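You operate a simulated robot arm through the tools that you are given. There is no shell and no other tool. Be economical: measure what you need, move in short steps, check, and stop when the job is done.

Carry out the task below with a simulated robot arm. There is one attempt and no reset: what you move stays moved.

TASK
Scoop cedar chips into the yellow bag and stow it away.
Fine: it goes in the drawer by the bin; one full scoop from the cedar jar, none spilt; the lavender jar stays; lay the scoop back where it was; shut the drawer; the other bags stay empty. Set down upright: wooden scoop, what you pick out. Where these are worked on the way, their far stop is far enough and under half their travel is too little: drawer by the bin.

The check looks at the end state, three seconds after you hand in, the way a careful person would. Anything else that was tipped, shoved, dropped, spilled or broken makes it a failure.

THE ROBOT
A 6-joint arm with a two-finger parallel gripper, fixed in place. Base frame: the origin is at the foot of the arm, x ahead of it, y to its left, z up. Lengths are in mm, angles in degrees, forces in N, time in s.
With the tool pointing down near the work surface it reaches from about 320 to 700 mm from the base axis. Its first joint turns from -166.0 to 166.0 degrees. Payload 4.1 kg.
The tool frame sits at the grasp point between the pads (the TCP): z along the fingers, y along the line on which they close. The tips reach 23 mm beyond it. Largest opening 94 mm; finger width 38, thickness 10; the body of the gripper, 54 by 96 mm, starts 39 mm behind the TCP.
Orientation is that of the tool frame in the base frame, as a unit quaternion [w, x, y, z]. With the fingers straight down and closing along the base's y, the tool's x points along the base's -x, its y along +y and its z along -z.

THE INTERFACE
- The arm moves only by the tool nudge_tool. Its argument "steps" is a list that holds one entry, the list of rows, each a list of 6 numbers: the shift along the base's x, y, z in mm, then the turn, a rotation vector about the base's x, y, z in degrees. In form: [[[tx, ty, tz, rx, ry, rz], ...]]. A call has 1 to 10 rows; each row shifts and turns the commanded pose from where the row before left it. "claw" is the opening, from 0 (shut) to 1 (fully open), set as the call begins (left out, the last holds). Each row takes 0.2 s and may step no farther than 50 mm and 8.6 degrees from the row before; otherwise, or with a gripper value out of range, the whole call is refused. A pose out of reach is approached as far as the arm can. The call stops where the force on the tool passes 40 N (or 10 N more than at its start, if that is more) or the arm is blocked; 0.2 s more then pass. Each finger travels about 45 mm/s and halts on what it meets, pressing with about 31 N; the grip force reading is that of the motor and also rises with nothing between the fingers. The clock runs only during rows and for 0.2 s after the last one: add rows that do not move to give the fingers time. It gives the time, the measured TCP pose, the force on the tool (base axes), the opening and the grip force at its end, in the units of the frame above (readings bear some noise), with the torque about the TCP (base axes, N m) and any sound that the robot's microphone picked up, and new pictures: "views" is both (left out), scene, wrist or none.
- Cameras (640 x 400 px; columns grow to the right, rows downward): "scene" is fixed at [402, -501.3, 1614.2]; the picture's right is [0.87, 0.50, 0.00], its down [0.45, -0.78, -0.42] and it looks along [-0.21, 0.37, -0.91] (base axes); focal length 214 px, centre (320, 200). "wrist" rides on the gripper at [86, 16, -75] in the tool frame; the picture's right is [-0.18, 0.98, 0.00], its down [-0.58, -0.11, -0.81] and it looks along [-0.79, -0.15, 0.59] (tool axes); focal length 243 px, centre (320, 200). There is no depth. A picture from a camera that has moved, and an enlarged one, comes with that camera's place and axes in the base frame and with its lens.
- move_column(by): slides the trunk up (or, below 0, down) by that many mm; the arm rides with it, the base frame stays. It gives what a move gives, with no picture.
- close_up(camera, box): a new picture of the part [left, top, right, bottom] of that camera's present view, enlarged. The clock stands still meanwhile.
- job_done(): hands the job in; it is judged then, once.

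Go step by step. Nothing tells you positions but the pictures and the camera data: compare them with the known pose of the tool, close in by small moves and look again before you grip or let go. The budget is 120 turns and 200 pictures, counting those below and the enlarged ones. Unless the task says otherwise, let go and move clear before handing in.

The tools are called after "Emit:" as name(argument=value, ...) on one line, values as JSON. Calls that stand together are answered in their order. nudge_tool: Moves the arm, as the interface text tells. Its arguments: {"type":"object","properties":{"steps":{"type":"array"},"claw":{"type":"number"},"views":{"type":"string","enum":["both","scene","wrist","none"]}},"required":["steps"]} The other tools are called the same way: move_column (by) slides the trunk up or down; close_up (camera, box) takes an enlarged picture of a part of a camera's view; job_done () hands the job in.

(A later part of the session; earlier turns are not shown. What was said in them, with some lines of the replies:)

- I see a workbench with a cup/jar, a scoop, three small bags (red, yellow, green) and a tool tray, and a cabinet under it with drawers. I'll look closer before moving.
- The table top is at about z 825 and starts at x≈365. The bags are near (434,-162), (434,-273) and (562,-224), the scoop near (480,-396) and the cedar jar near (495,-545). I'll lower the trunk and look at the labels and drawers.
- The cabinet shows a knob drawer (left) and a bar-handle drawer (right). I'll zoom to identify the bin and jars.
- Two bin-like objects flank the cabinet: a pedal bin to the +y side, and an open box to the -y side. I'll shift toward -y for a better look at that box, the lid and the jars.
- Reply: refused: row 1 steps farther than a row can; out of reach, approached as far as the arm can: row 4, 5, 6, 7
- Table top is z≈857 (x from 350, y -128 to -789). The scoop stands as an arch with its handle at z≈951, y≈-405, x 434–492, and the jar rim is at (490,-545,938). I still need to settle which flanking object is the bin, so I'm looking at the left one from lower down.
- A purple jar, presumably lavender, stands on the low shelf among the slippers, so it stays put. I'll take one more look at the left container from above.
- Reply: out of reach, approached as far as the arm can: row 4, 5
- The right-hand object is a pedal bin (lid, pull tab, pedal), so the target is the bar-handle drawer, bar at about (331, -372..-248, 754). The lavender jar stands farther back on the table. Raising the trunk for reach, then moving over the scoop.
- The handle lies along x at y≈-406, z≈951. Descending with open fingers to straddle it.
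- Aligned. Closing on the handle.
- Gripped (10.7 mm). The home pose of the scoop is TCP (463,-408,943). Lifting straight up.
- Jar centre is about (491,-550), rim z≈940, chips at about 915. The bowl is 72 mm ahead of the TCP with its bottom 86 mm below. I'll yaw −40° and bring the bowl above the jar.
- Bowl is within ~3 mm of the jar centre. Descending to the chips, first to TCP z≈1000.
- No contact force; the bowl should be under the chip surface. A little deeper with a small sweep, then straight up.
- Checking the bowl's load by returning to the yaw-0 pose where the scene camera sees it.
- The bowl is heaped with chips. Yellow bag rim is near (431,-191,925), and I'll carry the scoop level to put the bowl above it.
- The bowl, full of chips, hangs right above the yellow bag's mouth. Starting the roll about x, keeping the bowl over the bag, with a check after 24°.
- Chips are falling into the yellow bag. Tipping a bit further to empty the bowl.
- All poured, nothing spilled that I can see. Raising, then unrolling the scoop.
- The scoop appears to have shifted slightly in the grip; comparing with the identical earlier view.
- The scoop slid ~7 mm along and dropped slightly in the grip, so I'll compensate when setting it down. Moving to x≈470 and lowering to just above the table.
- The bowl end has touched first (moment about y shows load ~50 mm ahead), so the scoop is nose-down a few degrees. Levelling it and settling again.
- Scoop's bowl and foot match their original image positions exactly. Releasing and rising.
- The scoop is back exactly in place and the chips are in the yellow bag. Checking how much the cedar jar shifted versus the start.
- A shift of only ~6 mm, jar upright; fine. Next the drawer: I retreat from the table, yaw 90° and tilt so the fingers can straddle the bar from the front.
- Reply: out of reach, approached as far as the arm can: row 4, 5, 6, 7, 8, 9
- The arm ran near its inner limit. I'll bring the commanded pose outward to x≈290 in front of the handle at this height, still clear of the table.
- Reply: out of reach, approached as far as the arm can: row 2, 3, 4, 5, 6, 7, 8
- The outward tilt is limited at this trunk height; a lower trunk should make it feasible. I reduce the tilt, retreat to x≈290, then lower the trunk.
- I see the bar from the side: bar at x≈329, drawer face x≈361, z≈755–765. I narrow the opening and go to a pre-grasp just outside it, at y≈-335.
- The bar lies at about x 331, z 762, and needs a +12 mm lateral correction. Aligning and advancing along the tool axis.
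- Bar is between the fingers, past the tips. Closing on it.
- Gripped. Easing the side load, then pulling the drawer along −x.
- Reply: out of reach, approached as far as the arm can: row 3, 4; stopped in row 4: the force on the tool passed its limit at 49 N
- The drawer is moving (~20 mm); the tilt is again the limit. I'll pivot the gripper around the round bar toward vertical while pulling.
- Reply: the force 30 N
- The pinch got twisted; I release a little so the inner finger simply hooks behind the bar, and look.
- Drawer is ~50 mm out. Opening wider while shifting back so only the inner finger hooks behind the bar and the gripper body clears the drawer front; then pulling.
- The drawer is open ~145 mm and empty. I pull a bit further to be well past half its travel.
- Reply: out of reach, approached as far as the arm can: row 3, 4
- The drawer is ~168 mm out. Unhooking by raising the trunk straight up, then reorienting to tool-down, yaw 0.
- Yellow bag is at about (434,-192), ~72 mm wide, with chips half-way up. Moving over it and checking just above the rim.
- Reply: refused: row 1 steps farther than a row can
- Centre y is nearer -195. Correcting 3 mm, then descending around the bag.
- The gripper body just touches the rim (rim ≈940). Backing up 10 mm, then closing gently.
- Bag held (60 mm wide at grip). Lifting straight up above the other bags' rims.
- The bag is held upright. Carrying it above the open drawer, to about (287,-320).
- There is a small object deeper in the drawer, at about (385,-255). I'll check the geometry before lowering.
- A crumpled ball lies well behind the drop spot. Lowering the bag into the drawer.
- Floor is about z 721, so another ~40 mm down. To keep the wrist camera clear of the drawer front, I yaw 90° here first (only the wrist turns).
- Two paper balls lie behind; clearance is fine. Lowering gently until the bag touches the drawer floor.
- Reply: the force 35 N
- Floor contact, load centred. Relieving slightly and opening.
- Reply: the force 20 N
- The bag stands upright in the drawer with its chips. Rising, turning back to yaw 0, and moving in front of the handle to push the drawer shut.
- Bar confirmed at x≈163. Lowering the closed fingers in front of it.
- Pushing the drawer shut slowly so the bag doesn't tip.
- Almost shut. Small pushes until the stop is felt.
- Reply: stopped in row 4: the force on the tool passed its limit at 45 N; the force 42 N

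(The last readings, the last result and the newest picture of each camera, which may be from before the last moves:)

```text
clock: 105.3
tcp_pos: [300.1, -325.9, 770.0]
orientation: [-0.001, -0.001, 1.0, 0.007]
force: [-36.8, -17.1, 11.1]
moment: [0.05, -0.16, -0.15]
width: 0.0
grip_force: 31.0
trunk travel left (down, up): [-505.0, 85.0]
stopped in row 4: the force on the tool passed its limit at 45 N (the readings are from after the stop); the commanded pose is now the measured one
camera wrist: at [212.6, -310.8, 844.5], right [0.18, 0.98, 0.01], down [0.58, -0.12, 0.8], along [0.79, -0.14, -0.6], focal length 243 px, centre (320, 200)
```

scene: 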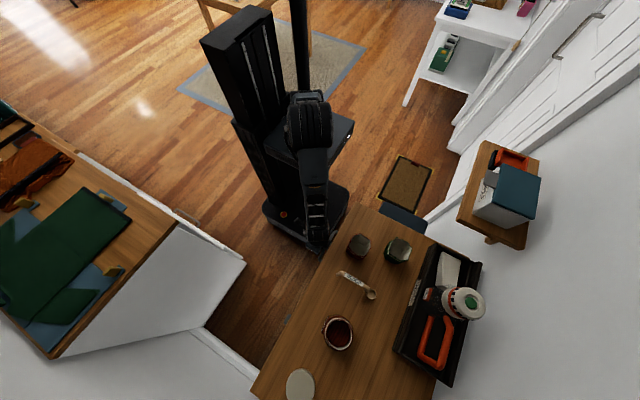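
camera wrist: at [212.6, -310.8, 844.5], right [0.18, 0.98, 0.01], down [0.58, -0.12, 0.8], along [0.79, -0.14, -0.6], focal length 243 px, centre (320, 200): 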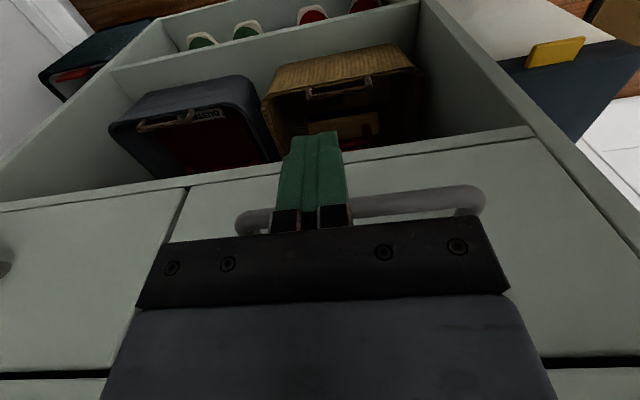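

The drawer hit its closed stop, flush with its neighbour. Backing off and raising for a final inspection.

Emit:
nudge_tool(steps=[[[-10, 0, 0, 0, 0, 0], [-30, 0, 0, 0, 0, 0], [-40, 0, 10, 0, 0, 0], [-40, -5, 20, 0, 0, 0], [-20, -5, 40, 0, 0, 0], [0, 0, 45, 0, 0, 0], [0, 0, 45, 0, 0, 0], [0, 0, 45, 0, 0, 0], [0, 0, 0, 0, 0, 0]]], claw=0.5, views="both")

Emit:
close_up(camera="scene", box=[250, 190, 500, 400])

Emit:
close_up(camera="wrist", box=[110, 0, 540, 240])

```text
clock: 107.3
tcp_pos: [166.8, -336.9, 973.4]
orientation: [-0.001, -0.002, 1.0, 0.006]
force: [0.6, 0.5, 0.3]
moment: [0.01, -0.01, 0.02]
width: 47.2
grip_force: 0.1
trunk travel left (down, up): [-505.0, 85.0]
camera wrist: at [79.8, -321.5, 1048.5], right [0.18, 0.98, 0.01], down [0.58, -0.12, 0.8], along [0.79, -0.14, -0.6], focal length 243 px, centre (320, 200)
```

scene: 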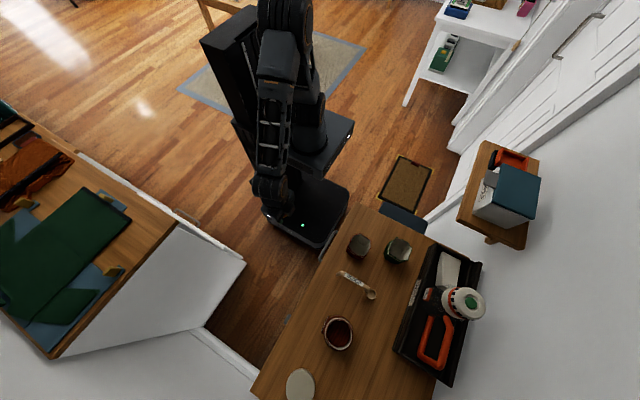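
wrist: 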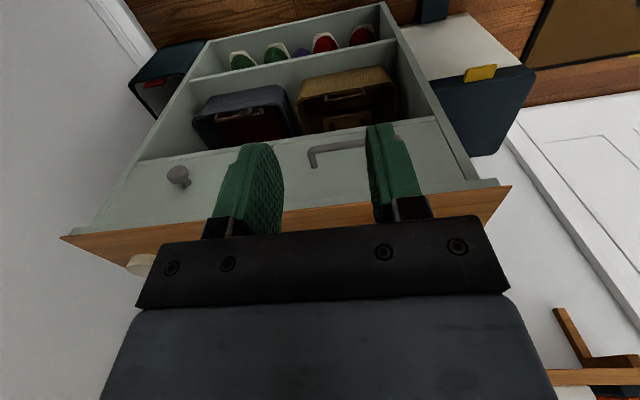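

```text
1.90 times, centred on (375, 295) of scene
camera zoom: at [402.0, -501.3, 1614.2], right [0.87, 0.5, 0.0], down [0.45, -0.78, -0.42], along [-0.21, 0.37, -0.91], focal length 408 px, centre (215, 19)
```

zoom: 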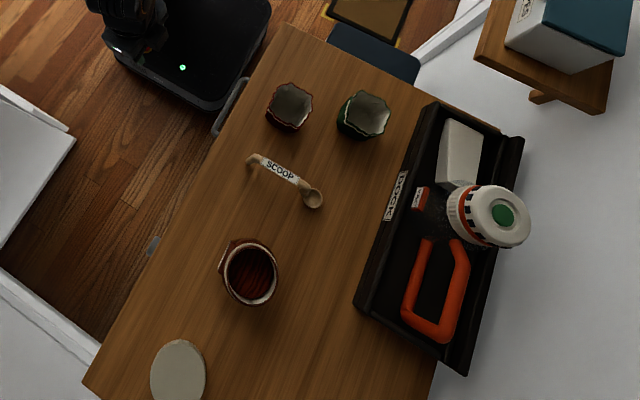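

```text
1.49 times, centred on (325, 120) of wrist
camera zoom: at [79.8, -321.5, 1048.5], right [0.18, 0.98, 0.01], down [0.58, -0.12, 0.8], along [0.79, -0.14, -0.6], focal length 361 px, centre (313, 319)
```

zoom: 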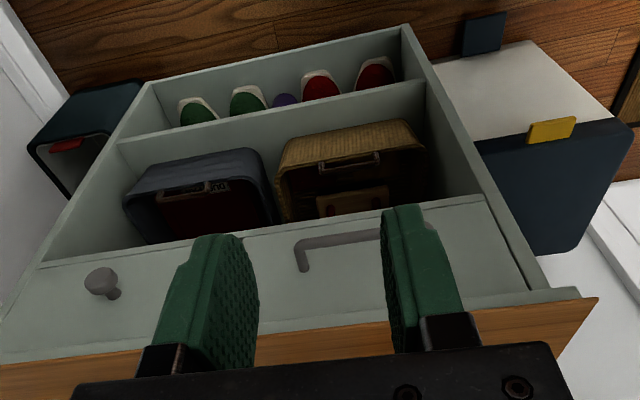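

The drawer is shut, the scoop is back in place, the red and green bags are empty, and the yellow bag with the chips is inside the drawer by the pedal bin. The arm is clear, so I'm handing in.

Emit:
job_done()

```text
The job is handed in.
```

I scooped one full load from the cedar jar into the yellow bag, stood the bag upright in the drawer beside the pedal bin, shut the drawer and put the scoop back where it was. I saw nothing spilt, and the lavender jar and the other two bags were not touched.

- **Cedar jar:** it moved about 6 mm while I was scooping. It is still upright, and I left it there.
- **Which bin:** two bin-like containers flank the cabinet. I took the one with the lid and pedal as "the bin" and used the bar-handled drawer next to it.
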